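You operate a simulated robot arm through the tools that you are given. There is no shell and no other tool.

Carry out the task below with a simulated two-armed robot. There is one attempt and no reset: what you move stays moved.

TASK
Fill the clear jug to its green line at the spout.
Fine: hold it under the spout, stand it on the purple mat, shut the cold valve after. Set down upright: clear jug. Where these are worked on the way, their far stop is far enough and under half their travel is too little: cold valve.

Only the result counts: the job must be done as asked and must still hold three seconds after the hand-in. Knocking over, shifting, dropping, spilling or breaking anything else fails it.

THE ROBOT
Two 7-joint arms with fingered hands on one trunk that stands fixed in place. Base frame: the origin is at the foot of the trunk, x ahead of it, y to its left, z up; the work surface is at about z = 0.8. Readings come in m, rad, newtons and seconds.
The left shoulder is at [0.03, 0.136, 1.155], the right one opposite. Payload 5 kg a hand.
The TCP of each hand is the grasp point between the finger pads, 0.042 m short of the fingertips. In the tool frame z runs along the fingers and y along their closing line. Largest opening 0.208 m; the body of the gripper starts 0.119 m behind the TCP. The gripper is a hand of 4 fingers: y runs from the thumb to the fingers, the wrist lies at [0, 0, -0.332] in the tool frame, and closing takes about 1.5 s.
Orientation is told as [roll, pitch, yaw] about the base's x, y, z axes, in that order, counted from this pose: with the fingers straight down and closing along the base's y, the tool's x points along the base's -x, its y along +y and its z along -z.

THE INTERFACE
- The arms move only by the tool nudge_tool. It takes "left_deltas", "right_deltas" or both (then of equal length, played together; a hand with none holds still); each is a list of rows, each an object (a shift or turn left out is 0, a gripper value left out holds the last) with "delta_pos": the shift along the tool's x, y, z in m, a list of three; "rotation": the turn, a rotation vector about the tool's x, y, z in rad, a list of three; "claw": the finger opening in m, from 0 to 0.208. In form: [{"delta_pos": [x, y, z], "rotation": [rx, ry, rz], "claw": claw}, ...]. A call has 1 to 20 rows; each row shifts and turns the commanded pose from where the row before left it, along the tool's axes as they then stand. A row lasts 0.2 s, in which the tool goes at most 0.05 m and 0.15 rad; a call with a longer step from one row to the next is refused whole, and so is a gripper value outside its range. A pose out of reach is approached as far as the arm can. The call stops where the force on the tool passes 90 N (or 10 N more than at its start, if that is more) or the arm is blocked; 0.2 s more then pass. The fingers move at their own pace (about 0.072 m/s each) and stop on an object; they squeeze with about 22 N. The grip force told is the motor's: it shows also when the fingers shut on nothing. Time passes only in rows, and 0.2 s behind the last, so rows that do not move let the fingers close. The reply holds the time, the measured pose of the TCP, the force on the tool along the base axes, the opening and the grip force, in the units named above and with some noise, with the torque about the TCP (base axes, N m) and any sound that the robot's microphone picked up.
- Cameras (640 x 400 px; columns grow to the right, rows downward): "scene" is now at [0.0296, -0.0648, 1.899]; the picture's right is [-0.65, -0.76, 0.00], its down [-0.57, 0.49, -0.66] and it looks along [0.50, -0.43, -0.75] (base axes); focal length 331 px, centre (320, 200). "left" rides on the left gripper at [-0.101, 0, -0.145] in its tool frame; the picture's right is [-0.01, -1.00, 0.00], its down [0.82, 0.00, -0.57] and it looks along [0.57, 0.00, 0.82] (tool axes); focal length 261 px, centre (320, 200). "right" rides on the right gripper at [0.101, 0, -0.145] in its tool frame; the picture's right is [0.00, 1.00, 0.00], its down [-0.82, 0.00, -0.57] and it looks along [-0.57, 0.00, 0.82] (tool axes); focal length 261 px, centre (320, 200). There is no depth. A picture from a camera that has moved, and an enlarged one, comes with that camera's place and axes in the base frame and with its lens. The place of the scene camera against the robot may be out by one fixed shift of up to 0.025 m in any direction.
- capture(camera): a new picture of that camera. The clock stands still meanwhile.
- move_column(by): slides the trunk up (or, below 0, down) by that many m; the arms and the scene camera ride with it, the base frame stays. It gives what a move gives, with no picture.
- preshape(shape, hand): the hand has 4 fingers and takes this shape, open, in about a second: jaw (thumb against the fingers, like two jaws); tri (thumb and two fingers); tip (a fingertip pinch); poke (one finger out to press); point (the index stretched); flat (the hand flat); cup (the hand cupped); fist (a fist). The gripper value then closes the fingers along that shape, each until it touches; the sizes above hold for jaw. It gives what a move gives, with no picture.
- pan_tilt(pan, tilt): turns the head with the scene camera to pan (to the left, within 2.496 rad either way) and tilt (down, from -0.506 to 1.204), counted from straight ahead of the robot. It gives what a move gives.
- zoom(camera, box): a new picture of the part [left, top, right, bottom] of that camera's present view, enlarged. The clock stands still meanwhile.
- sign_off(): hands the job in; it is judged then, once.

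Places have to be worked out from the pictures, the camera data and where the tool is seen. Open the grippers and draw the arms clear of the work before you hand the job in, unless the task says otherwise.

The tools are called after ">>>" by a JSON object that holds its "api" and its "payload". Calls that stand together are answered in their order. nudge_tool: Moves the arms, as the interface text tells. Its arguments: {"type":"object","properties":{"left_deltas":{"type":"array","items":{"type":"object","properties":{"delta_pos":{"type":"array","items":{"type":"number"}},"rotation":{"type":"array","items":{"type":"number"}},"claw":{"type":"number"}}}},"right_deltas":{"type":"array","items":{"type":"object","properties":{"delta_pos":{"type":"array","items":{"type":"number"}},"rotation":{"type":"array","items":{"type":"number"}},"claw":{"type":"number"}}}}},"required":[]} The other tools are called the same way: move_column (by) slides the trunk up or down; preshape (shape, hand) gives the hand a shape; pan_tilt (pan, tilt) turns the head that bears the scene camera; capture (camera) takes a picture; zoom (camera, box) takes an enlarged picture of a part of a camera's view; sign_off () hands the job in.

At the start:

```text
t: 0.0
left_ee_pos: [0.6407, -0.1187, 1.1663]
left_tool_rot: [0.0, 0.0, -0.001]
left_wrist_force: [0.7, 0.3, -0.1]
left_wrist_torque: [0.0, -0.01, 0.01]
left_width: 0.2077
left_gripper_force: 0.0
left_shape: jaw
right_ee_pos: [0.4965, -0.7434, 1.1853]
right_tool_rot: [0.0, -0.001, 0.002]
right_wrist_force: [-0.7, 0.4, -0.4]
right_wrist_torque: [-0.03, -0.01, 0.02]
right_width: 0.2081
right_gripper_force: 0.1
right_shape: jaw
trunk travel left (down, up): [-0.175, 0.315]
head pan, tilt: [-0.714, 0.845]
```

scene: 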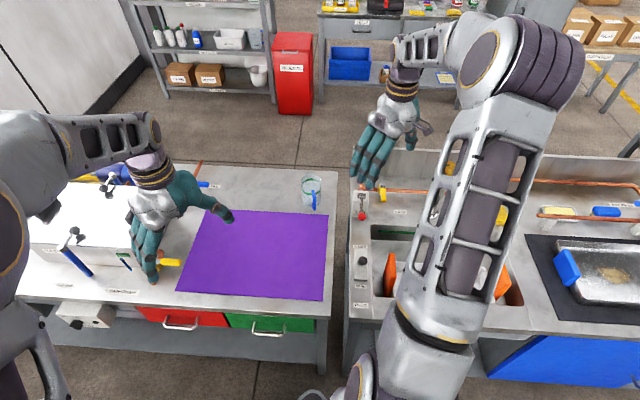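
right: 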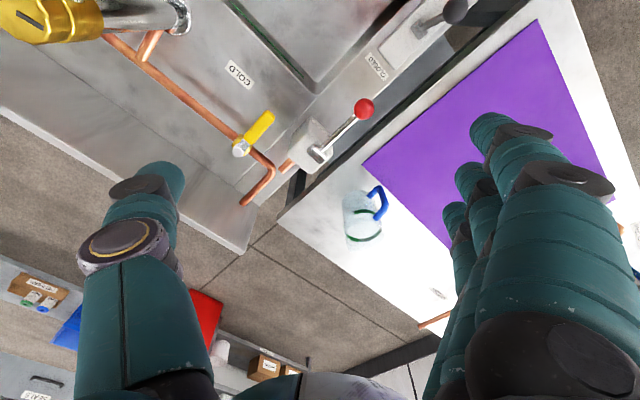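
left: 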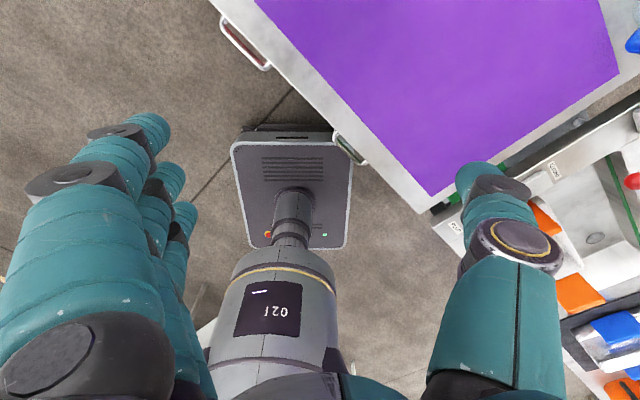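

I start by looking at the scene more closely: the jug with blue handle is at the back of the purple-mat table, and the sink with copper pipes lies to the right.

>>> {"api": "zoom", "payload": {"camera": "scene", "box": [260, 130, 420, 230]}}

>>> {"api": "zoom", "payload": {"camera": "right", "box": [160, 50, 420, 260]}}

>>> {"api": "pan_tilt", "payload": {"pan": -1.2, "tilt": 0.7}}

>>> {"api": "capture", "payload": {"camera": "scene"}}

```text
4.00 times, centred on (340, 180) of scene
camera zoom: at [0.0296, -0.0648, 1.899], right [-0.65, -0.76, 0.0], down [-0.57, 0.49, -0.66], along [0.5, -0.43, -0.75], focal length 1326 px, centre (240, 280)
```

zoom: 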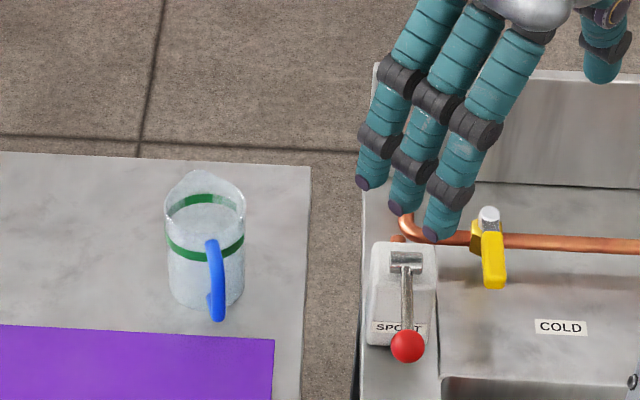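

```text
1.90 times, centred on (290, 155) of right
camera zoom: at [0.395, -0.7416, 1.3298], right [0.0, 1.0, 0.0], down [0.82, 0.0, 0.57], along [0.57, 0.0, -0.82], focal length 496 px, centre (377, 286)
```

zoom: 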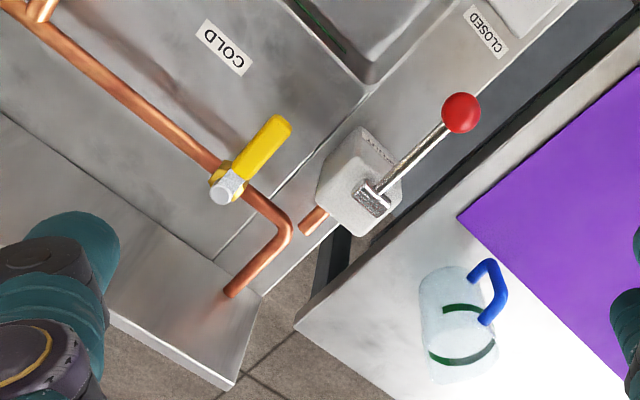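

```text
t: 0.9
left_ee_pos: [0.6414, -0.1181, 1.1658]
left_tool_rot: [0.0, 0.0, 0.0]
left_wrist_force: [0.4, 0.5, -0.3]
left_wrist_torque: [-0.02, 0.06, -0.03]
left_width: 0.2078
left_gripper_force: 0.0
left_shape: jaw
right_ee_pos: [0.4956, -0.7427, 1.1851]
right_tool_rot: [0.0, -0.001, 0.0]
right_wrist_force: [-0.4, 0.0, -0.8]
right_wrist_torque: [-0.01, 0.01, -0.01]
right_width: 0.2076
right_gripper_force: 0.0
right_shape: jaw
trunk travel left (down, up): [-0.175, 0.315]
head pan, tilt: [-1.201, 0.7]
```

```text
taken
camera scene: at [0.0012, -0.0927, 1.9109], right [-0.93, -0.36, 0.0], down [-0.23, 0.6, -0.76], along [0.28, -0.71, -0.64], focal length 331 px, centre (320, 200)
```

scene: 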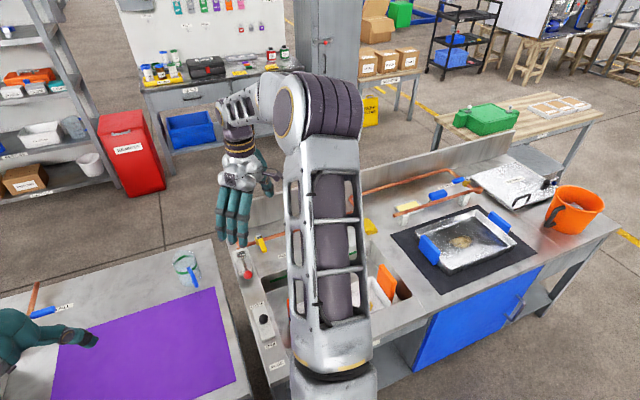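

The right arm hides the sink from the scene camera, so I use the right wrist camera. I'll retract the right hand a bit to look into the sink area.

>>> {"api": "nudge_tool", "payload": {"right_deltas": [{"delta_pos": [0.03, -0.03, -0.02]}, {"delta_pos": [0.03, -0.03, -0.02]}, {"delta_pos": [0.03, -0.03, -0.02]}, {"delta_pos": [0.03, -0.03, -0.02]}]}}

>>> {"api": "capture", "payload": {"camera": "right"}}

>>> {"api": "capture", "payload": {"camera": "scene"}}

```text
t: 1.9
left_ee_pos: [0.641, -0.1191, 1.166]
left_tool_rot: [-0.001, -0.001, -0.001]
left_wrist_force: [-0.3, -0.7, -0.4]
left_wrist_torque: [0.03, -0.1, 0.0]
left_width: 0.2076
left_gripper_force: 0.1
left_shape: jaw
right_ee_pos: [0.3732, -0.8618, 1.261]
right_tool_rot: [0.002, -0.001, 0.003]
right_wrist_force: [-0.4, 1.3, 0.1]
right_wrist_torque: [0.0, 0.0, -0.03]
right_width: 0.2084
right_gripper_force: 0.0
right_shape: jaw
trunk travel left (down, up): [-0.175, 0.315]
head pan, tilt: [-1.201, 0.7]
```

```text
taken
camera right: at [0.2731, -0.8609, 1.4074], right [0.0, 1.0, 0.0], down [0.82, 0.0, 0.57], along [0.57, 0.0, -0.82], focal length 261 px, centre (320, 200)
```

right: 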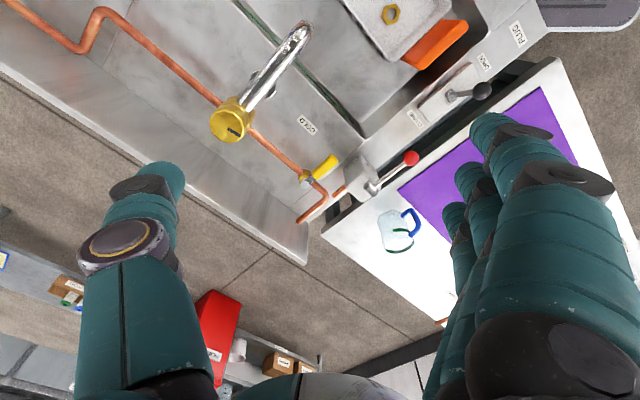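

```text
taken
camera scene: at [-0.0005, -0.0933, 1.9109], right [-0.93, -0.36, 0.0], down [-0.23, 0.6, -0.76], along [0.28, -0.71, -0.64], focal length 331 px, centre (320, 200)
```

scene: 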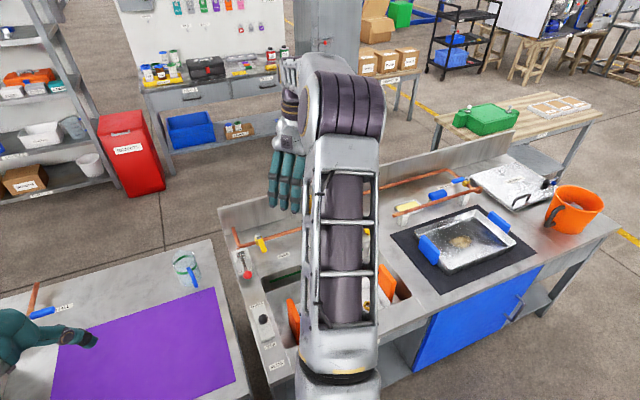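

>>> {"api": "zoom", "payload": {"camera": "right", "box": [180, 0, 440, 240]}}

>>> {"api": "zoom", "payload": {"camera": "right", "box": [330, 0, 560, 210]}}

>>> {"api": "zoom", "payload": {"camera": "scene", "box": [160, 200, 320, 300]}}

>>> {"api": "zoom", "payload": {"camera": "scene", "box": [360, 160, 480, 240]}}

```text
1.67 times, centred on (310, 120) of right
camera zoom: at [0.2731, -0.8609, 1.4074], right [0.0, 1.0, 0.0], down [0.82, 0.0, 0.57], along [0.57, 0.0, -0.82], focal length 434 px, centre (337, 333)
```

zoom: 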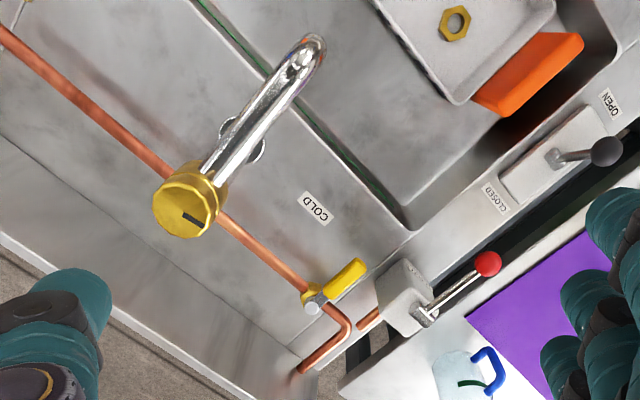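

```text
1.90 times, centred on (445, 105) of right
camera zoom: at [0.2731, -0.8609, 1.4074], right [0.0, 1.0, 0.0], down [0.82, 0.0, 0.57], along [0.57, 0.0, -0.82], focal length 496 px, centre (82, 381)
```

zoom: 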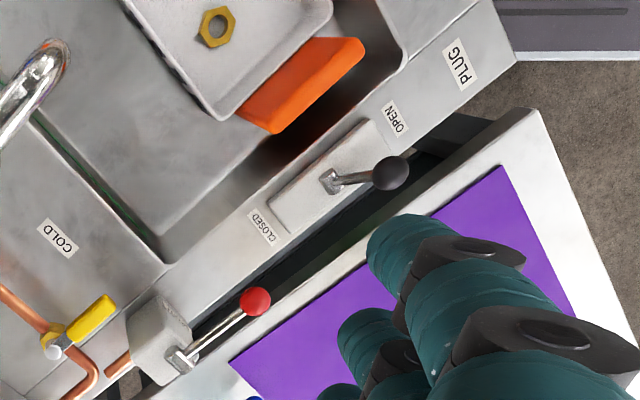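

```text
4.00 times, centred on (240, 250) of scene
camera zoom: at [-0.0005, -0.0933, 1.9109], right [-0.93, -0.36, 0.0], down [-0.23, 0.6, -0.76], along [0.28, -0.71, -0.64], focal length 1326 px, centre (640, 0)
```

zoom: 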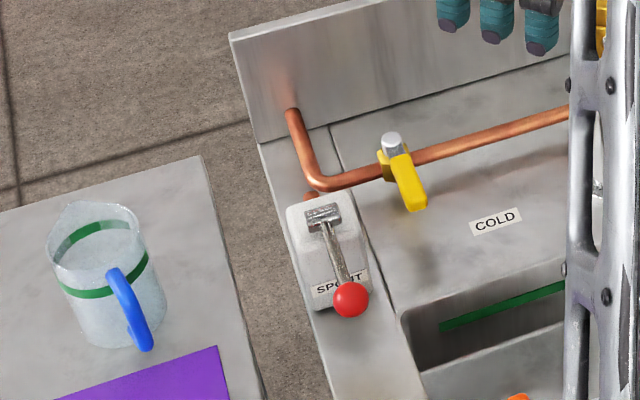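

```text
5.00 times, centred on (420, 200) of scene
camera zoom: at [-0.0005, -0.0933, 1.9109], right [-0.93, -0.36, 0.0], down [-0.23, 0.6, -0.76], along [0.28, -0.71, -0.64], focal length 1657 px, centre (-180, 200)
```

zoom: 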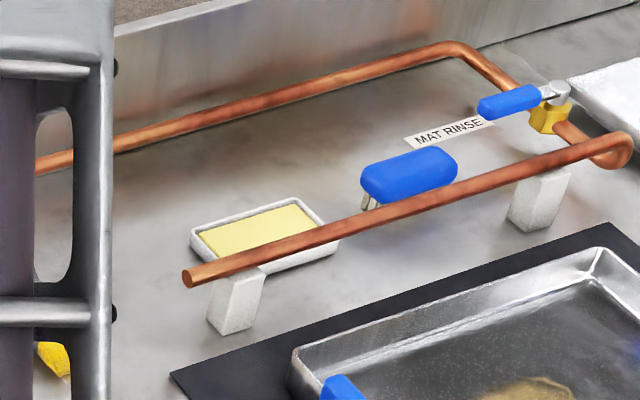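

The spout rises from a gold-topped post near (0.39,-0.97) with its tip near (0.28,-0.88) over the sink; the yellow cold valve is near (0.585,-0.885). I'll move both arms left to clear the scene camera's view of the sink.

>>> {"api": "nudge_tool", "payload": {"left_deltas": [{"delta_pos": [0.01, 0.045, 0]}, {"delta_pos": [0.01, 0.045, 0]}, {"delta_pos": [0.01, 0.045, 0]}, {"delta_pos": [0.01, 0.045, 0]}, {"delta_pos": [0.01, 0.045, 0]}, {"delta_pos": [0.01, 0.045, 0]}, {"delta_pos": [0.01, 0.045, 0]}, {"delta_pos": [0.01, 0.045, 0]}]}}

>>> {"api": "nudge_tool", "payload": {"right_deltas": [{"delta_pos": [-0.01, 0.045, 0]}, {"delta_pos": [-0.01, 0.045, 0]}, {"delta_pos": [-0.01, 0.045, 0]}, {"delta_pos": [-0.01, 0.045, 0]}, {"delta_pos": [-0.01, 0.045, 0]}, {"delta_pos": [-0.01, 0.045, 0]}, {"delta_pos": [-0.01, 0.045, 0]}, {"delta_pos": [-0.01, 0.045, 0]}, {"delta_pos": [-0.01, 0.045, 0]}, {"delta_pos": [-0.01, 0.045, 0]}, {"delta_pos": [-0.01, 0.045, 0]}]}}

>>> {"api": "capture", "payload": {"camera": "scene"}}

>>> {"api": "capture", "payload": {"camera": "right"}}

```text
t: 3.7
left_ee_pos: [0.562, 0.2425, 1.1675]
left_tool_rot: [-0.002, 0.001, 0.0]
left_wrist_force: [-0.8, 0.6, 0.8]
left_wrist_torque: [-0.05, -0.02, 0.03]
left_width: 0.208
left_gripper_force: 0.0
left_shape: jaw
right_ee_pos: [0.3735, -0.8606, 1.2654]
right_tool_rot: [-0.003, -0.002, -0.002]
right_wrist_force: [-0.6, 0.3, 1.6]
right_wrist_torque: [-0.12, -0.07, -0.02]
right_width: 0.2077
right_gripper_force: 0.2
right_shape: jaw
trunk travel left (down, up): [-0.175, 0.315]
head pan, tilt: [-1.201, 0.7]
```

```text
t: 6.1
left_ee_pos: [0.5628, 0.2421, 1.1677]
left_tool_rot: [0.0, 0.0, -0.001]
left_wrist_force: [0.2, 0.2, 0.0]
left_wrist_torque: [-0.1, 0.02, -0.02]
left_width: 0.208
left_gripper_force: 0.1
left_shape: jaw
right_ee_pos: [0.4866, -0.3656, 1.2656]
right_tool_rot: [-0.001, 0.001, -0.003]
right_wrist_force: [-0.3, 0.5, 0.1]
right_wrist_torque: [-0.1, 0.02, 0.02]
right_width: 0.2078
right_gripper_force: 0.1
right_shape: jaw
trunk travel left (down, up): [-0.175, 0.315]
head pan, tilt: [-1.201, 0.7]
```

```text
taken
camera scene: at [0.002, -0.0908, 1.911], right [-0.93, -0.36, 0.0], down [-0.23, 0.6, -0.77], along [0.28, -0.71, -0.64], focal length 331 px, centre (320, 200)
```

scene: 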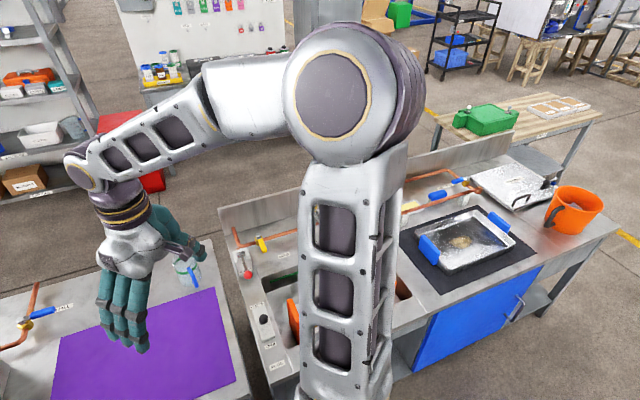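

```text
taken
camera right: at [0.3863, -0.3645, 1.4105], right [0.01, 1.0, 0.0], down [0.82, 0.0, 0.57], along [0.57, 0.0, -0.82], focal length 261 px, centre (320, 200)
```

right: 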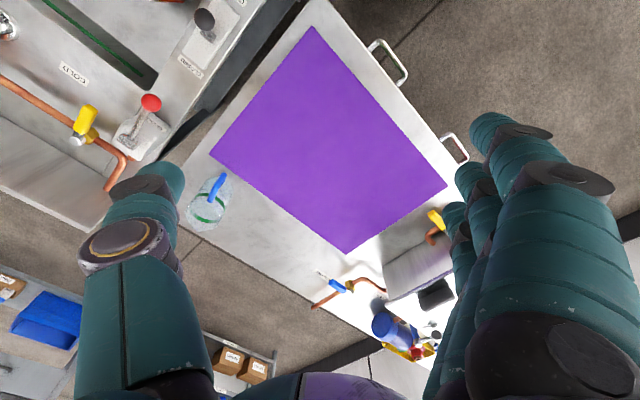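

The elbow blocks the head camera, so I'll yaw the right hand to look toward -y and tilt so the wrist camera sees the spout from the side.

>>> {"api": "nudge_tool", "payload": {"right_deltas": [{"rotation": [0, 0, 0.145]}, {"rotation": [0, 0, 0.145]}, {"rotation": [0, 0, 0.145]}, {"rotation": [0, 0, 0.145]}, {"rotation": [0, 0, 0.145]}, {"rotation": [0, 0, 0.145]}, {"rotation": [0, 0, 0.145]}, {"rotation": [0, 0, 0.145]}, {"rotation": [0, 0, 0.145]}, {"rotation": [0, 0, 0.145]}, {"rotation": [0, 0, 0.12]}, {"rotation": [0, -0.125, 0]}, {"rotation": [0, -0.125, 0]}, {"rotation": [0, -0.125, 0]}, {"rotation": [0, -0.125, 0]}]}}

>>> {"api": "capture", "payload": {"camera": "right"}}

>>> {"api": "capture", "payload": {"camera": "scene"}}

```text
t: 9.3
left_ee_pos: [0.5631, 0.2425, 1.1669]
left_tool_rot: [0.0, 0.001, 0.001]
left_wrist_force: [1.3, -0.3, 0.4]
left_wrist_torque: [-0.06, 0.03, 0.01]
left_width: 0.2078
left_gripper_force: 0.0
left_shape: jaw
right_ee_pos: [0.4873, -0.3679, 1.2641]
right_tool_rot: [0.0, -0.501, -1.57]
right_wrist_force: [-0.3, 0.6, -0.1]
right_wrist_torque: [-0.03, 0.02, 0.04]
right_width: 0.2081
right_gripper_force: 0.0
right_shape: jaw
trunk travel left (down, up): [-0.175, 0.315]
head pan, tilt: [-1.201, 0.7]
```

```text
taken
camera right: at [0.4873, -0.2088, 1.3433], right [1.0, 0.0, 0.0], down [0.0, -0.44, 0.9], along [0.0, -0.9, -0.44], focal length 261 px, centre (320, 200)
```

right: 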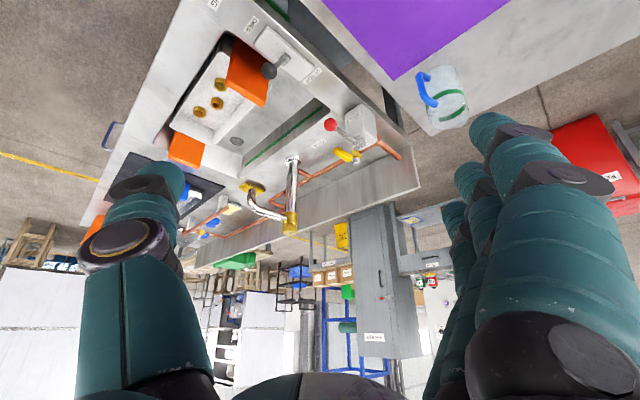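

```text
taken
camera scene: at [0.002, -0.0914, 1.911], right [-0.93, -0.36, 0.0], down [-0.23, 0.6, -0.77], along [0.28, -0.71, -0.64], focal length 331 px, centre (320, 200)
```

scene: 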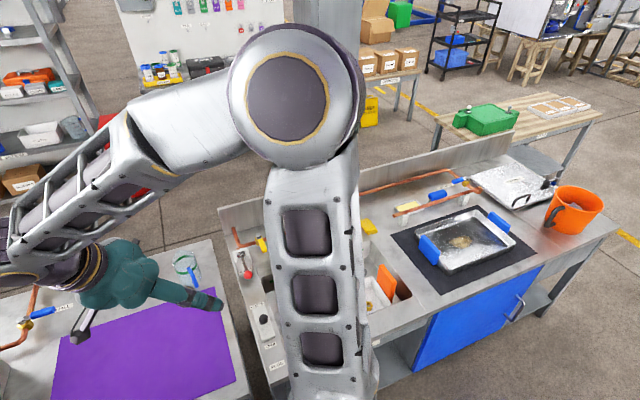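

Useful view (upside-down). I zoom in on the faucet and the valve.

>>> {"api": "zoom", "payload": {"camera": "right", "box": [170, 100, 410, 250]}}

>>> {"api": "zoom", "payload": {"camera": "right", "box": [160, 0, 400, 150]}}

>>> {"api": "zoom", "payload": {"camera": "right", "box": [310, 40, 490, 180]}}

```text
2.67 times, centred on (290, 175) of right
camera zoom: at [0.4873, -0.2088, 1.3433], right [1.0, 0.0, 0.0], down [0.0, -0.44, 0.9], along [0.0, -0.9, -0.44], focal length 695 px, centre (400, 267)
```

zoom: 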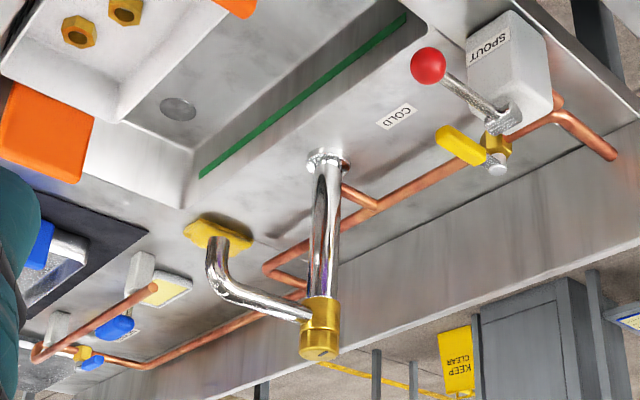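

```text
2.67 times, centred on (280, 75) of right
camera zoom: at [0.4873, -0.2088, 1.3433], right [1.0, 0.0, 0.0], down [0.0, -0.44, 0.9], along [0.0, -0.9, -0.44], focal length 695 px, centre (427, 533)
```

zoom: 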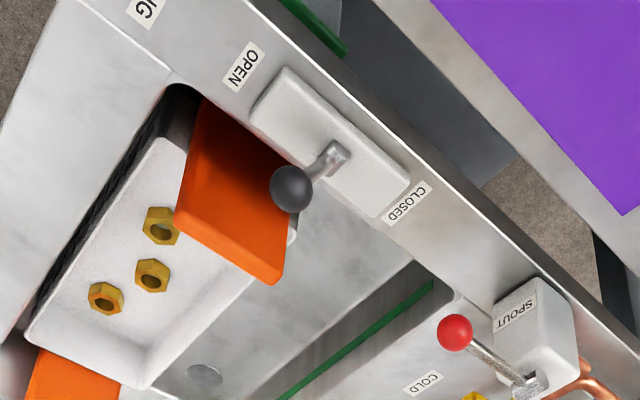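

```text
2.86 times, centred on (400, 110) of right
camera zoom: at [0.4873, -0.2088, 1.3433], right [1.0, 0.0, 0.0], down [0.0, -0.44, 0.9], along [0.0, -0.9, -0.44], focal length 745 px, centre (91, 457)
```

zoom: 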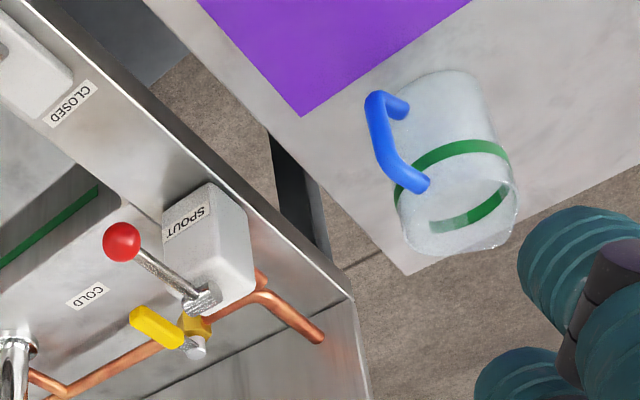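

Estimates: valve pivot ≈(0.596,-0.889,0.874) with handle tip ≈(0.531,-0.824), nozzle ≈(0.284,-0.878,0.97), deck and table z≈0.80, jug base ≈(0.777,-0.645). I'll turn the right hand toward the jug (yaw -0.6, more horizontal) and move closer for a better look.

>>> {"api": "nudge_tool", "payload": {"right_deltas": [{"rotation": [-0.0665, 0, -0.122]}, {"rotation": [-0.0665, 0, -0.122]}, {"rotation": [-0.0665, 0, -0.122]}, {"rotation": [-0.0665, 0, -0.122]}, {"rotation": [-0.0665, 0, -0.122]}, {"rotation": [-0.0665, 0, -0.122]}, {"rotation": [-0.0665, 0, -0.122]}, {"rotation": [0, -0.133, 0]}, {"rotation": [0, -0.133, 0]}, {"rotation": [0, -0.133, 0]}]}}

>>> {"api": "nudge_tool", "payload": {"right_deltas": [{"delta_pos": [0.0115, -0.00875, 0.0386]}, {"delta_pos": [0.0115, -0.00875, 0.0386]}, {"delta_pos": [0.0115, -0.00875, 0.0386]}, {"delta_pos": [0.0115, -0.00875, 0.0386]}, {"delta_pos": [0.0115, -0.00875, 0.0386]}, {"delta_pos": [0.0115, -0.00875, 0.0386]}, {"delta_pos": [0.0115, -0.00875, 0.0386]}, {"delta_pos": [0.0115, -0.00875, 0.0386]}]}}

>>> {"api": "capture", "payload": {"camera": "right"}}

>>> {"api": "capture", "payload": {"camera": "scene"}}

```text
t: 11.5
left_ee_pos: [0.5639, 0.2419, 1.1677]
left_tool_rot: [0.001, 0.001, -0.001]
left_wrist_force: [0.7, -0.2, 0.2]
left_wrist_torque: [-0.04, 0.07, 0.02]
left_width: 0.2078
left_gripper_force: 0.1
left_shape: jaw
right_ee_pos: [0.5383, -0.3717, 1.2992]
right_tool_rot: [-0.002, -0.894, -0.597]
right_wrist_force: [0.7, 0.2, 0.8]
right_wrist_torque: [-0.02, 0.04, -0.06]
right_width: 0.208
right_gripper_force: 0.3
right_shape: jaw
right hand out of reach, approached as far as the arm can: row 9, 10
trunk travel left (down, up): [-0.175, 0.315]
head pan, tilt: [-1.201, 0.7]
```

```text
t: 13.3
left_ee_pos: [0.5643, 0.2398, 1.1679]
left_tool_rot: [0.003, 0.0, 0.0]
left_wrist_force: [0.9, -1.2, 0.1]
left_wrist_torque: [0.14, 0.1, 0.01]
left_width: 0.2079
left_gripper_force: 0.0
left_shape: jaw
right_ee_pos: [0.6504, -0.5331, 1.0329]
right_tool_rot: [0.001, -0.899, -0.597]
right_wrist_force: [0.7, -0.7, 0.0]
right_wrist_torque: [0.05, 0.06, 0.03]
right_width: 0.208
right_gripper_force: 0.0
right_shape: jaw
trunk travel left (down, up): [-0.175, 0.315]
head pan, tilt: [-1.201, 0.7]
```

```text
taken
camera right: at [0.5053, -0.4336, 1.0445], right [0.57, 0.82, 0.0], down [0.05, -0.04, 1.0], along [0.82, -0.56, -0.06], focal length 261 px, centre (320, 200)
```

right: 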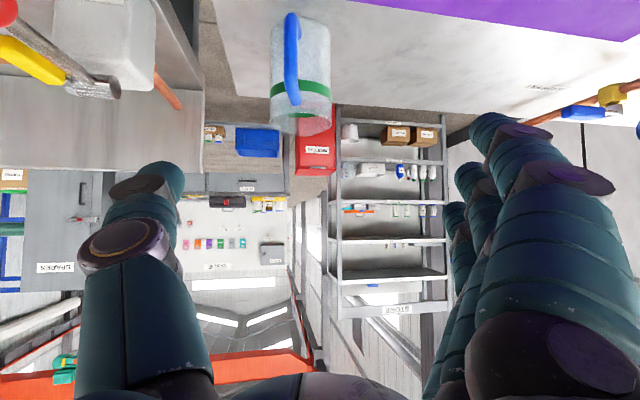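

```text
taken
camera scene: at [0.0026, -0.0943, 1.9108], right [-0.93, -0.36, 0.0], down [-0.23, 0.6, -0.76], along [0.28, -0.71, -0.65], focal length 331 px, centre (320, 200)
```

scene: 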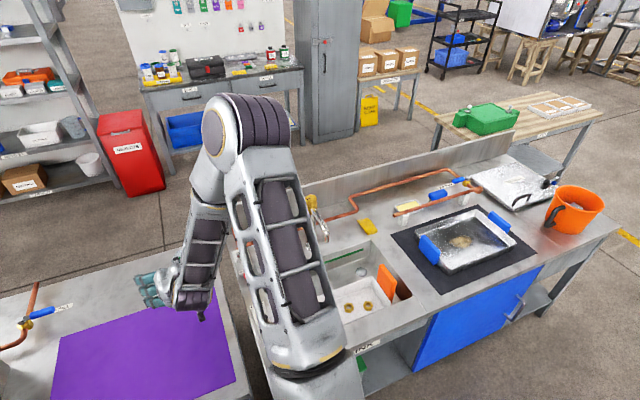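

The yellow hexagon is actually something lying on the deck behind the spout; the spout tip itself is bare chrome. Zooming on both views.

>>> {"api": "zoom", "payload": {"camera": "scene", "box": [280, 170, 440, 330]}}

>>> {"api": "zoom", "payload": {"camera": "right", "box": [200, 0, 400, 160]}}

```text
2.50 times, centred on (360, 250) of scene
camera zoom: at [0.0026, -0.0943, 1.9108], right [-0.93, -0.36, 0.0], down [-0.23, 0.6, -0.76], along [0.28, -0.71, -0.65], focal length 828 px, centre (220, 75)
```

zoom: 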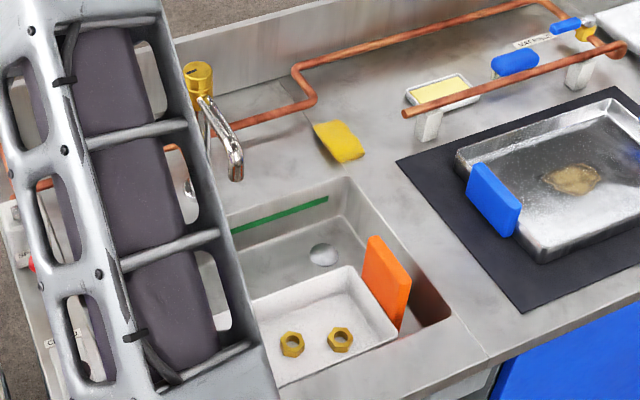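

```text
2.50 times, centred on (300, 80) of right
camera zoom: at [0.5053, -0.4336, 1.0445], right [0.57, 0.82, 0.0], down [0.05, -0.04, 1.0], along [0.82, -0.56, -0.06], focal length 652 px, centre (370, 500)
```

zoom: 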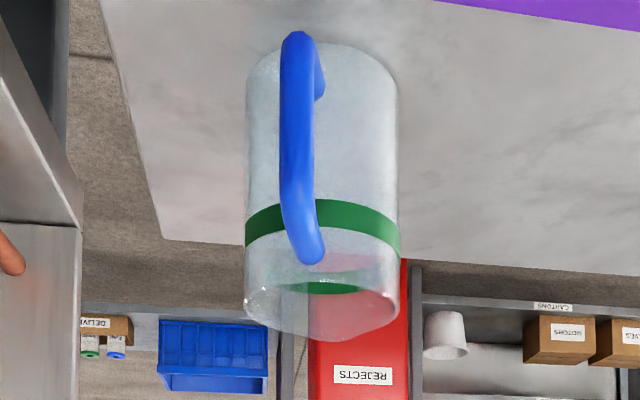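

The jug is ≈0.083 m wide, 0.12 m high at ≈(0.77,-0.645), green line ≈0.098 m above its base, handle pointing at my hand (fits in the palm gap). I tilt the right hand to about 20° below horizontal and lower it at a stand-off to grasp height.

>>> {"api": "nudge_tool", "payload": {"right_deltas": [{"rotation": [0, -0.15, 0]}, {"rotation": [0, -0.15, 0]}, {}]}}

>>> {"api": "nudge_tool", "payload": {"right_deltas": [{"delta_pos": [0.0304, -0.005, 0.0118]}, {"delta_pos": [0.0304, -0.005, 0.0118]}, {"delta_pos": [0.0304, -0.005, 0.0118]}, {"delta_pos": [0.0304, -0.005, 0.0118]}]}}

>>> {"api": "capture", "payload": {"camera": "right"}}

>>> {"api": "capture", "payload": {"camera": "scene"}}

```text
t: 14.1
left_ee_pos: [0.5645, 0.2448, 1.1657]
left_tool_rot: [-0.003, 0.001, 0.0]
left_wrist_force: [0.9, 1.0, -0.7]
left_wrist_torque: [-0.21, 0.19, 0.01]
left_width: 0.2081
left_gripper_force: 0.1
left_shape: jaw
right_ee_pos: [0.6522, -0.5292, 1.0346]
right_tool_rot: [-0.006, -1.049, -0.592]
right_wrist_force: [1.4, 1.4, 0.3]
right_wrist_torque: [-0.13, 0.14, -0.29]
right_width: 0.2079
right_gripper_force: 0.1
right_shape: jaw
right hand out of reach, approached as far as the arm can: row 2
trunk travel left (down, up): [-0.175, 0.315]
head pan, tilt: [-1.201, 0.7]
```

```text
t: 15.1
left_ee_pos: [0.5613, 0.2423, 1.1703]
left_tool_rot: [0.0, 0.0, 0.0]
left_wrist_force: [-0.8, -0.6, -0.7]
left_wrist_torque: [0.01, -0.07, 0.01]
left_width: 0.2082
left_gripper_force: 0.0
left_shape: jaw
right_ee_pos: [0.6438, -0.5364, 1.0183]
right_tool_rot: [-0.007, -1.04, -0.597]
right_wrist_force: [-0.2, -0.9, 1.1]
right_wrist_torque: [0.03, -0.04, 0.07]
right_width: 0.2082
right_gripper_force: 0.1
right_shape: jaw
right hand out of reach, approached as far as the arm can: row 1, 2, 3, 4
trunk travel left (down, up): [-0.175, 0.315]
head pan, tilt: [-1.201, 0.7]
```

```text
taken
camera right: at [0.4995, -0.4354, 1.0044], right [0.57, 0.82, 0.0], down [-0.06, 0.04, 1.0], along [0.82, -0.57, 0.08], focal length 261 px, centre (320, 200)
```

right: 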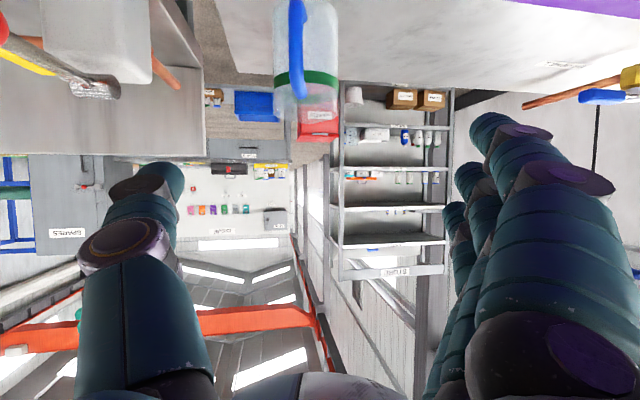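

```text
taken
camera scene: at [-0.0006, -0.0933, 1.911], right [-0.93, -0.36, 0.0], down [-0.23, 0.6, -0.76], along [0.28, -0.71, -0.64], focal length 331 px, centre (320, 200)
```

scene: 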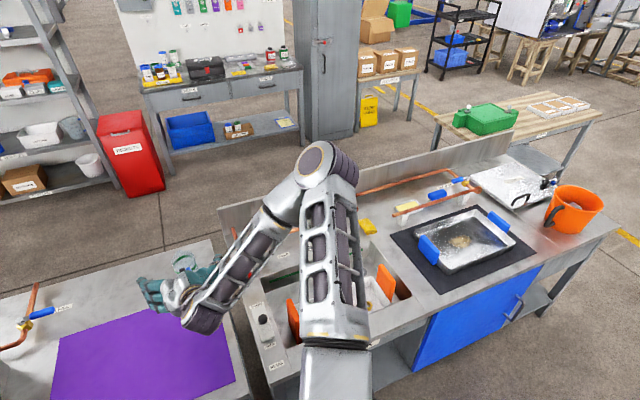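

The wrist limit stops further tilt at this height, but lowering the trunk by ~0.15 m puts the hand right at grasp height with this 60° tilt. First I raise the left hand to keep it clear, then lower the trunk.

>>> {"api": "nudge_tool", "payload": {"left_deltas": [{"delta_pos": [0, 0, -0.04]}, {"delta_pos": [0, 0, -0.04]}, {"delta_pos": [0, 0, -0.04]}, {"delta_pos": [0, 0, -0.04]}]}}

>>> {"api": "move_column", "payload": {"by": -0.14}}

>>> {"api": "capture", "payload": {"camera": "right"}}

>>> {"api": "capture", "payload": {"camera": "scene"}}

```text
t: 16.1
left_ee_pos: [0.559, 0.2423, 1.3284]
left_tool_rot: [0.0, 0.001, 0.0]
left_wrist_force: [-0.6, 0.3, -0.4]
left_wrist_torque: [0.0, -0.07, 0.02]
left_width: 0.208
left_gripper_force: 0.0
left_shape: jaw
right_ee_pos: [0.6446, -0.5354, 1.0171]
right_tool_rot: [-0.008, -1.04, -0.597]
right_wrist_force: [0.8, -0.2, 0.3]
right_wrist_torque: [-0.02, -0.04, 0.05]
right_width: 0.2081
right_gripper_force: 0.0
right_shape: jaw
trunk travel left (down, up): [-0.175, 0.315]
head pan, tilt: [-1.201, 0.7]
```

```text
t: 17.8
left_ee_pos: [0.5609, 0.2418, 1.1875]
left_tool_rot: [0.0, 0.002, 0.001]
left_wrist_force: [-0.2, 0.7, 0.1]
left_wrist_torque: [-0.01, -0.01, -0.01]
left_width: 0.2078
left_gripper_force: 0.1
left_shape: jaw
right_ee_pos: [0.645, -0.5343, 0.8788]
right_tool_rot: [-0.008, -1.04, -0.596]
right_wrist_force: [0.0, -1.2, -0.8]
right_wrist_torque: [-0.02, 0.01, 0.0]
right_width: 0.208
right_gripper_force: 0.0
right_shape: jaw
trunk travel left (down, up): [-0.035, 0.455]
head pan, tilt: [-1.201, 0.7]
```

```text
taken
camera right: at [0.5007, -0.4342, 0.8648], right [0.57, 0.82, 0.0], down [-0.06, 0.04, 1.0], along [0.82, -0.57, 0.08], focal length 261 px, centre (320, 200)
```

right: 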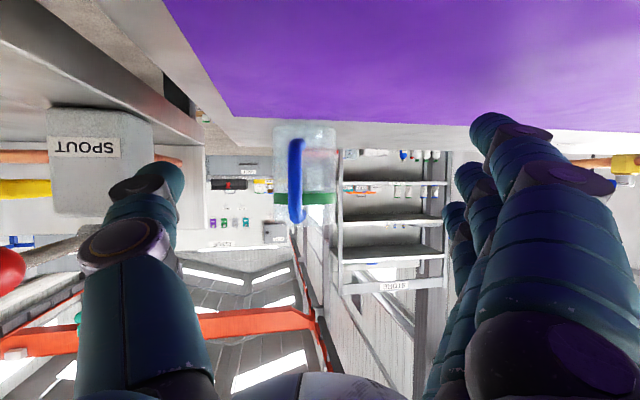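

```text
taken
camera scene: at [0.0007, -0.0924, 1.7712], right [-0.93, -0.36, 0.0], down [-0.23, 0.6, -0.76], along [0.28, -0.71, -0.64], focal length 331 px, centre (320, 200)
```

scene: 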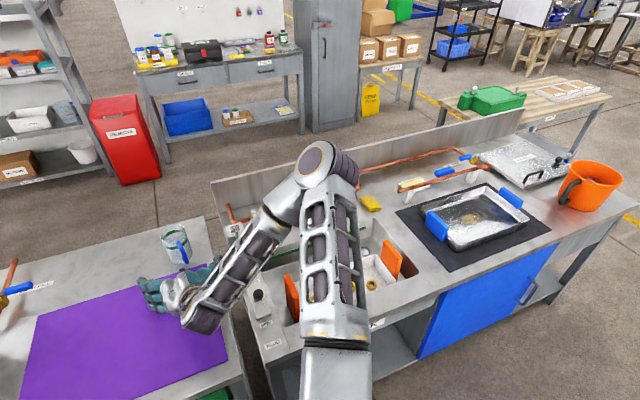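

Jug centre refined to ≈(0.769,-0.645). I advance along the hand's heading, correcting 22 mm sideways, with open fingers straddling the jug.

>>> {"api": "nudge_tool", "payload": {"right_deltas": [{"delta_pos": [0, -0.022, 0]}, {"delta_pos": [-0.0158, 0, 0.0289]}, {"delta_pos": [-0.0158, 0, 0.0289]}, {"delta_pos": [-0.0158, 0, 0.0289]}]}}

>>> {"api": "capture", "payload": {"camera": "right"}}

>>> {"api": "capture", "payload": {"camera": "scene"}}

```text
t: 18.8
left_ee_pos: [0.561, 0.2409, 1.1868]
left_tool_rot: [0.001, 0.002, 0.0]
left_wrist_force: [0.6, 0.5, -0.4]
left_wrist_torque: [-0.12, 0.07, -0.02]
left_width: 0.2081
left_gripper_force: 0.2
left_shape: jaw
right_ee_pos: [0.7177, -0.6068, 0.8797]
right_tool_rot: [-0.009, -1.039, -0.595]
right_wrist_force: [0.6, -0.3, -1.2]
right_wrist_torque: [-0.07, -0.08, -0.02]
right_width: 0.2082
right_gripper_force: 0.1
right_shape: jaw
right hand out of reach, approached as far as the arm can: row 1
trunk travel left (down, up): [-0.035, 0.455]
head pan, tilt: [-1.201, 0.7]
```

```text
taken
camera right: at [0.573, -0.5062, 0.8658], right [0.57, 0.82, 0.0], down [-0.06, 0.04, 1.0], along [0.82, -0.57, 0.08], focal length 261 px, centre (320, 200)
```

right: 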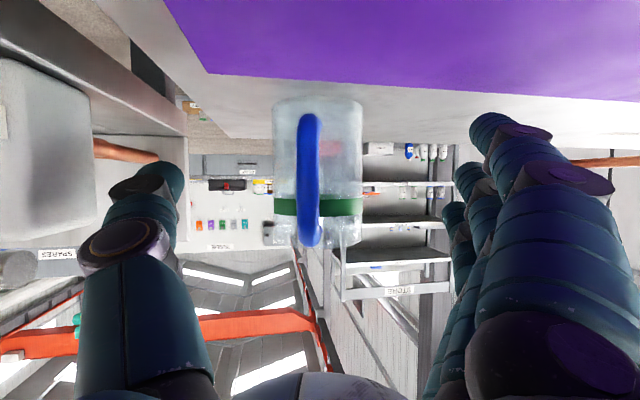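

```text
taken
camera scene: at [0.0023, -0.0919, 1.771], right [-0.93, -0.36, 0.0], down [-0.23, 0.6, -0.76], along [0.28, -0.71, -0.64], focal length 331 px, centre (320, 200)
```

scene: 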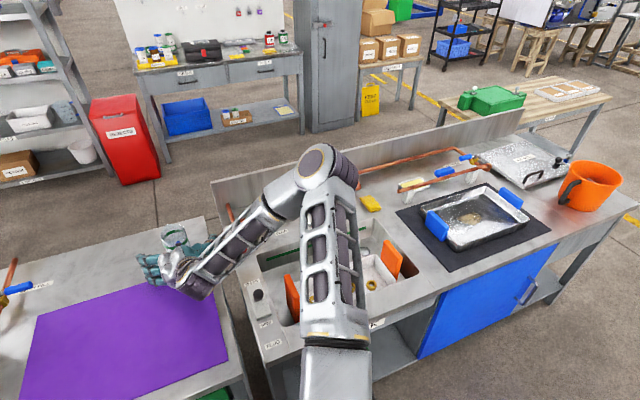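

The jug is now centred between the fingers. Advance another ~0.063 m, then check.

>>> {"api": "nudge_tool", "payload": {"right_deltas": [{"delta_pos": [-0.0135, 0, 0.02]}, {"delta_pos": [-0.0085, 0, 0.019]}, {"delta_pos": [-0.0085, 0, 0.019]}]}}

>>> {"api": "capture", "payload": {"camera": "right"}}

>>> {"api": "zoom", "payload": {"camera": "scene", "box": [120, 200, 260, 310]}}

```text
t: 19.6
left_ee_pos: [0.5596, 0.2423, 1.1864]
left_tool_rot: [0.0, 0.0, 0.0]
left_wrist_force: [-0.1, 0.4, -0.2]
left_wrist_torque: [0.03, 0.07, -0.01]
left_width: 0.2079
left_gripper_force: 0.1
left_shape: jaw
right_ee_pos: [0.7713, -0.6456, 0.8764]
right_tool_rot: [-0.009, -1.04, -0.594]
right_wrist_force: [-0.4, 0.5, -0.9]
right_wrist_torque: [-0.02, -0.01, 0.02]
right_width: 0.2079
right_gripper_force: 0.1
right_shape: jaw
trunk travel left (down, up): [-0.035, 0.455]
head pan, tilt: [-1.201, 0.7]
```

```text
taken
camera right: at [0.6271, -0.5436, 0.8627], right [0.57, 0.82, 0.0], down [-0.06, 0.04, 1.0], along [0.82, -0.57, 0.08], focal length 261 px, centre (320, 200)
```

right: 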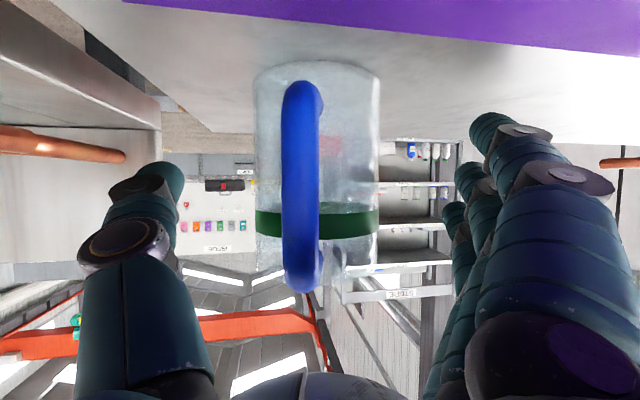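

```text
3.64 times, centred on (190, 255) of scene
camera zoom: at [0.0019, -0.0926, 1.7709], right [-0.93, -0.36, 0.0], down [-0.23, 0.6, -0.76], along [0.28, -0.71, -0.64], focal length 1205 px, centre (793, 0)
```

zoom: 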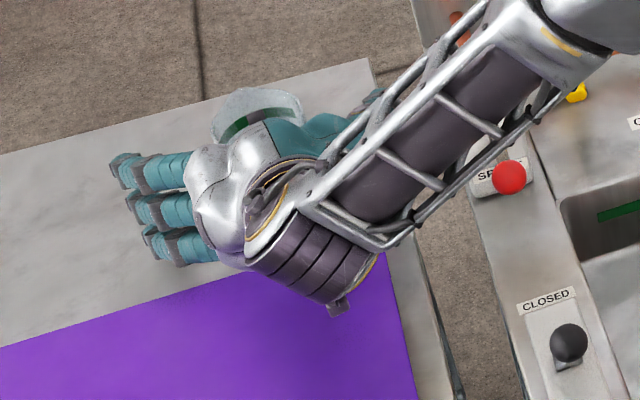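

The jug sits centred at the grasp point. Close the fingers on it.

>>> {"api": "nudge_tool", "payload": {"right_deltas": [{"claw": 0.0}, {}, {}, {}, {}, {}, {}, {}, {}]}}

>>> {"api": "capture", "payload": {"camera": "right"}}

```text
t: 21.6
left_ee_pos: [0.5593, 0.2419, 1.1887]
left_tool_rot: [0.0, 0.0, 0.0]
left_wrist_force: [0.2, 0.0, 0.1]
left_wrist_torque: [0.03, 0.01, 0.01]
left_width: 0.2081
left_gripper_force: 0.0
left_shape: jaw
right_ee_pos: [0.7704, -0.6455, 0.8772]
right_tool_rot: [-0.007, -1.041, -0.597]
right_wrist_force: [-0.6, -0.3, 0.3]
right_wrist_torque: [-0.02, 0.01, -0.01]
right_width: 0.0667
right_gripper_force: 22.7
right_shape: jaw
trunk travel left (down, up): [-0.035, 0.455]
head pan, tilt: [-1.201, 0.7]
```

```text
taken
camera right: at [0.6264, -0.5436, 0.8631], right [0.57, 0.82, 0.0], down [-0.06, 0.04, 1.0], along [0.82, -0.57, 0.08], focal length 261 px, centre (320, 200)
```

right: 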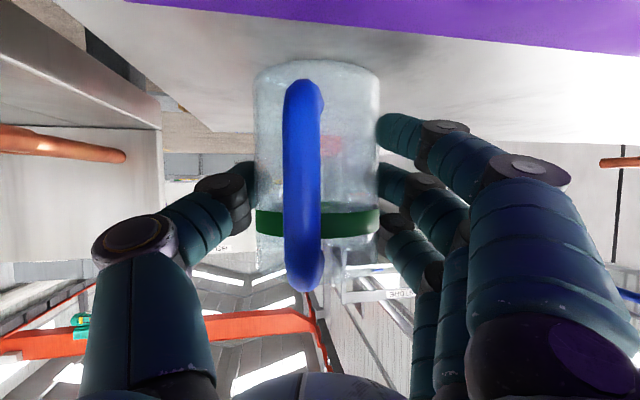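

Gripped firmly (22.7 N). I lift gently by the arm to see that jug comes along and the tilt holds.

>>> {"api": "nudge_tool", "payload": {"right_deltas": [{"delta_pos": [-0.0129, 0, -0.0076]}, {"delta_pos": [-0.0129, 0, -0.0076]}, {"delta_pos": [-0.0129, 0, -0.0076]}, {}]}}

>>> {"api": "capture", "payload": {"camera": "right"}}

```text
t: 22.6
left_ee_pos: [0.5603, 0.2424, 1.1866]
left_tool_rot: [-0.001, 0.001, -0.001]
left_wrist_force: [-0.1, 0.1, -0.1]
left_wrist_torque: [0.05, 0.03, -0.02]
left_width: 0.2079
left_gripper_force: 0.1
left_shape: jaw
right_ee_pos: [0.7705, -0.6461, 0.92]
right_tool_rot: [-0.007, -1.04, -0.598]
right_wrist_force: [0.3, -0.1, -0.8]
right_wrist_torque: [-0.03, -0.04, 0.04]
right_width: 0.0667
right_gripper_force: 22.1
right_shape: jaw
trunk travel left (down, up): [-0.035, 0.455]
head pan, tilt: [-1.201, 0.7]
```

```text
taken
camera right: at [0.6257, -0.5451, 0.9072], right [0.57, 0.82, 0.0], down [-0.06, 0.04, 1.0], along [0.82, -0.57, 0.08], focal length 261 px, centre (320, 200)
```

right: 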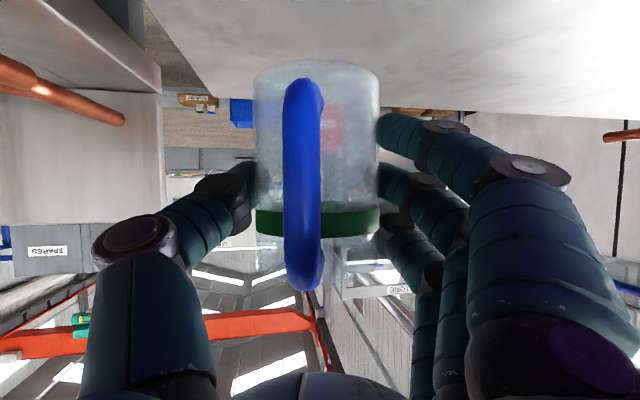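

The jug is lifted cleanly. I raise it further and retract toward the robot, staying over the mat side, watching whether the tilt holds.

>>> {"api": "nudge_tool", "payload": {"right_deltas": [{"delta_pos": [-0.0215, 0, -0.0127]}, {"delta_pos": [-0.0215, 0, -0.0127]}, {"delta_pos": [-0.0215, 0, -0.0127]}, {"delta_pos": [-0.0215, 0, -0.0127]}, {"delta_pos": [0.0166, 0, -0.0283]}, {"delta_pos": [0.0166, 0, -0.0283]}, {"delta_pos": [0.0166, 0, -0.0283]}, {"delta_pos": [0.0166, 0, -0.0283]}, {"delta_pos": [0.0166, 0, -0.0283]}, {"delta_pos": [0.0166, 0, -0.0283]}]}}

>>> {"api": "capture", "payload": {"camera": "scene"}}

```text
t: 24.8
left_ee_pos: [0.5588, 0.2423, 1.1886]
left_tool_rot: [-0.001, 0.0, 0.001]
left_wrist_force: [0.4, -0.5, 0.3]
left_wrist_torque: [-0.05, -0.01, 0.03]
left_width: 0.2078
left_gripper_force: 0.2
left_shape: jaw
right_ee_pos: [0.608, -0.5295, 1.0218]
right_tool_rot: [-0.01, -1.041, -0.596]
right_wrist_force: [-0.3, -0.1, -0.3]
right_wrist_torque: [0.0, -0.01, -0.01]
right_width: 0.0664
right_gripper_force: 22.4
right_shape: jaw
trunk travel left (down, up): [-0.035, 0.455]
head pan, tilt: [-1.201, 0.7]
```

```text
taken
camera scene: at [0.0002, -0.0917, 1.771], right [-0.93, -0.36, 0.0], down [-0.23, 0.6, -0.77], along [0.28, -0.71, -0.64], focal length 331 px, centre (320, 200)
```

scene: 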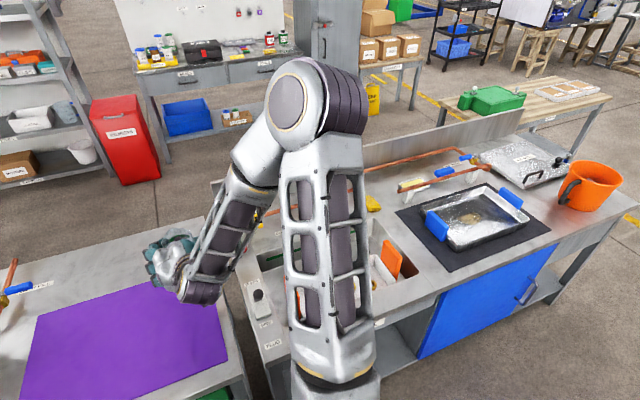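

Tilt holds well here. I raise slightly, yaw the hand to -1.1, and begin translating toward the sink at safe height.

>>> {"api": "nudge_tool", "payload": {"right_deltas": [{"delta_pos": [-0.0259, 0, -0.0152]}, {"rotation": [0.108, 0, 0.063]}, {"rotation": [0.108, 0, 0.063]}, {"rotation": [0.108, 0, 0.063]}, {"rotation": [0.108, 0, 0.063]}, {"delta_pos": [-0.0023, -0.0372, 0.0038]}, {"delta_pos": [-0.0023, -0.0372, 0.0038]}, {"delta_pos": [-0.0023, -0.0372, 0.0038]}, {"delta_pos": [-0.0023, -0.0372, 0.0038]}, {"delta_pos": [-0.0023, -0.0372, 0.0038]}, {"delta_pos": [-0.0023, -0.0372, 0.0038]}]}}

>>> {"api": "capture", "payload": {"camera": "scene"}}

>>> {"api": "capture", "payload": {"camera": "right"}}

```text
t: 27.2
left_ee_pos: [0.5594, 0.2413, 1.1875]
left_tool_rot: [0.0, 0.001, -0.002]
left_wrist_force: [-0.1, -0.4, 0.8]
left_wrist_torque: [0.06, -0.04, 0.0]
left_width: 0.208
left_gripper_force: 0.1
left_shape: jaw
right_ee_pos: [0.4324, -0.6634, 1.0523]
right_tool_rot: [-0.009, -1.042, -1.096]
right_wrist_force: [0.0, -0.1, -0.6]
right_wrist_torque: [0.01, -0.04, 0.06]
right_width: 0.0661
right_gripper_force: 22.1
right_shape: jaw
right hand out of reach, approached as far as the arm can: row 11
trunk travel left (down, up): [-0.035, 0.455]
head pan, tilt: [-1.201, 0.7]
```

```text
taken
camera scene: at [0.0003, -0.0932, 1.7709], right [-0.93, -0.36, 0.0], down [-0.23, 0.6, -0.76], along [0.28, -0.71, -0.64], focal length 331 px, centre (320, 200)
```

scene: 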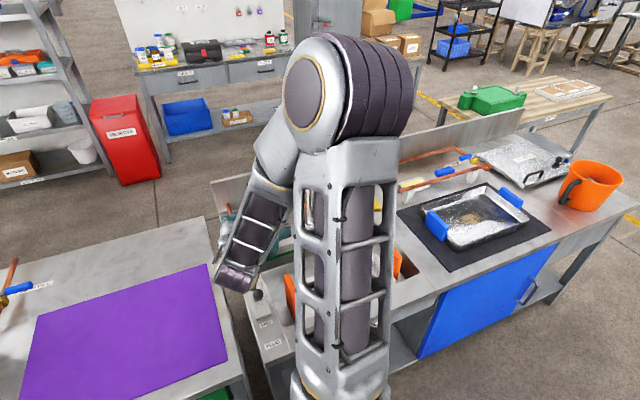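

```text
taken
camera right: at [0.3534, -0.5059, 1.0392], right [0.89, 0.45, 0.0], down [-0.03, 0.07, 1.0], along [0.45, -0.89, 0.08], focal length 261 px, centre (320, 200)
```

right: 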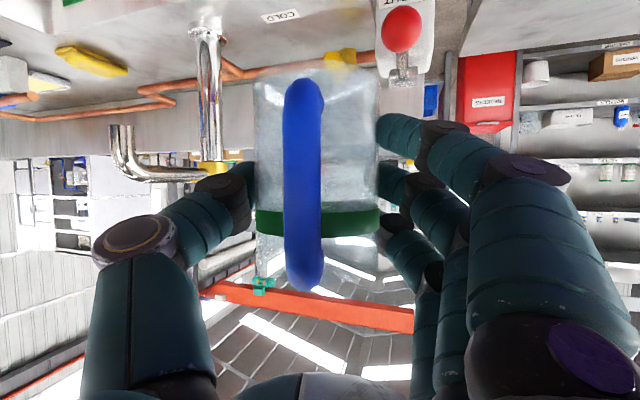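

The limit is from elbow folding (wrist too close to the shoulder), so I'll instead go out to ≈(0.40,-0.81), then descend there and slide under the spout from the side. The tip refines to ≈(0.286,-0.881,0.98).

>>> {"api": "nudge_tool", "payload": {"right_deltas": [{"delta_pos": [-0.0147, -0.024, 0.025]}, {"delta_pos": [-0.0147, -0.024, 0.025]}, {"delta_pos": [-0.0147, -0.024, 0.025]}, {"delta_pos": [-0.0147, -0.024, 0.025]}]}}

>>> {"api": "capture", "payload": {"camera": "right"}}

>>> {"api": "capture", "payload": {"camera": "scene"}}

```text
t: 28.2
left_ee_pos: [0.5608, 0.2416, 1.1878]
left_tool_rot: [0.0, 0.0, -0.001]
left_wrist_force: [-0.1, 0.0, -0.4]
left_wrist_torque: [0.05, 0.0, 0.02]
left_width: 0.2079
left_gripper_force: 0.1
left_shape: jaw
right_ee_pos: [0.397, -0.812, 1.0522]
right_tool_rot: [-0.009, -1.041, -1.096]
right_wrist_force: [0.6, -1.3, -1.2]
right_wrist_torque: [-0.05, 0.03, -0.02]
right_width: 0.0662
right_gripper_force: 21.7
right_shape: jaw
trunk travel left (down, up): [-0.035, 0.455]
head pan, tilt: [-1.201, 0.7]
```

```text
taken
camera right: at [0.3184, -0.6548, 1.0399], right [0.89, 0.45, 0.0], down [-0.03, 0.07, 1.0], along [0.45, -0.89, 0.08], focal length 261 px, centre (320, 200)
```

right: 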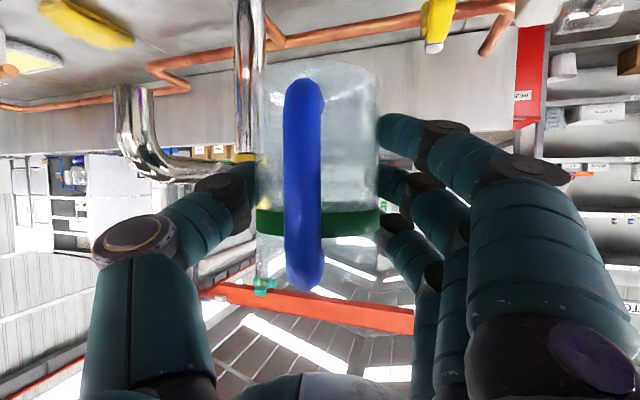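

```text
taken
camera scene: at [0.0011, -0.0934, 1.7709], right [-0.93, -0.36, 0.0], down [-0.23, 0.6, -0.76], along [0.28, -0.71, -0.64], focal length 331 px, centre (320, 200)
```

scene: 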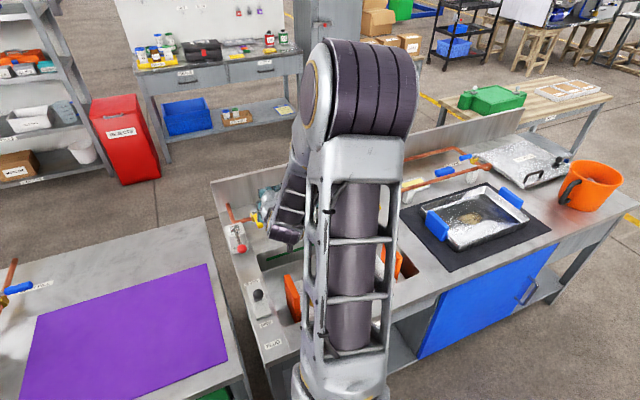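

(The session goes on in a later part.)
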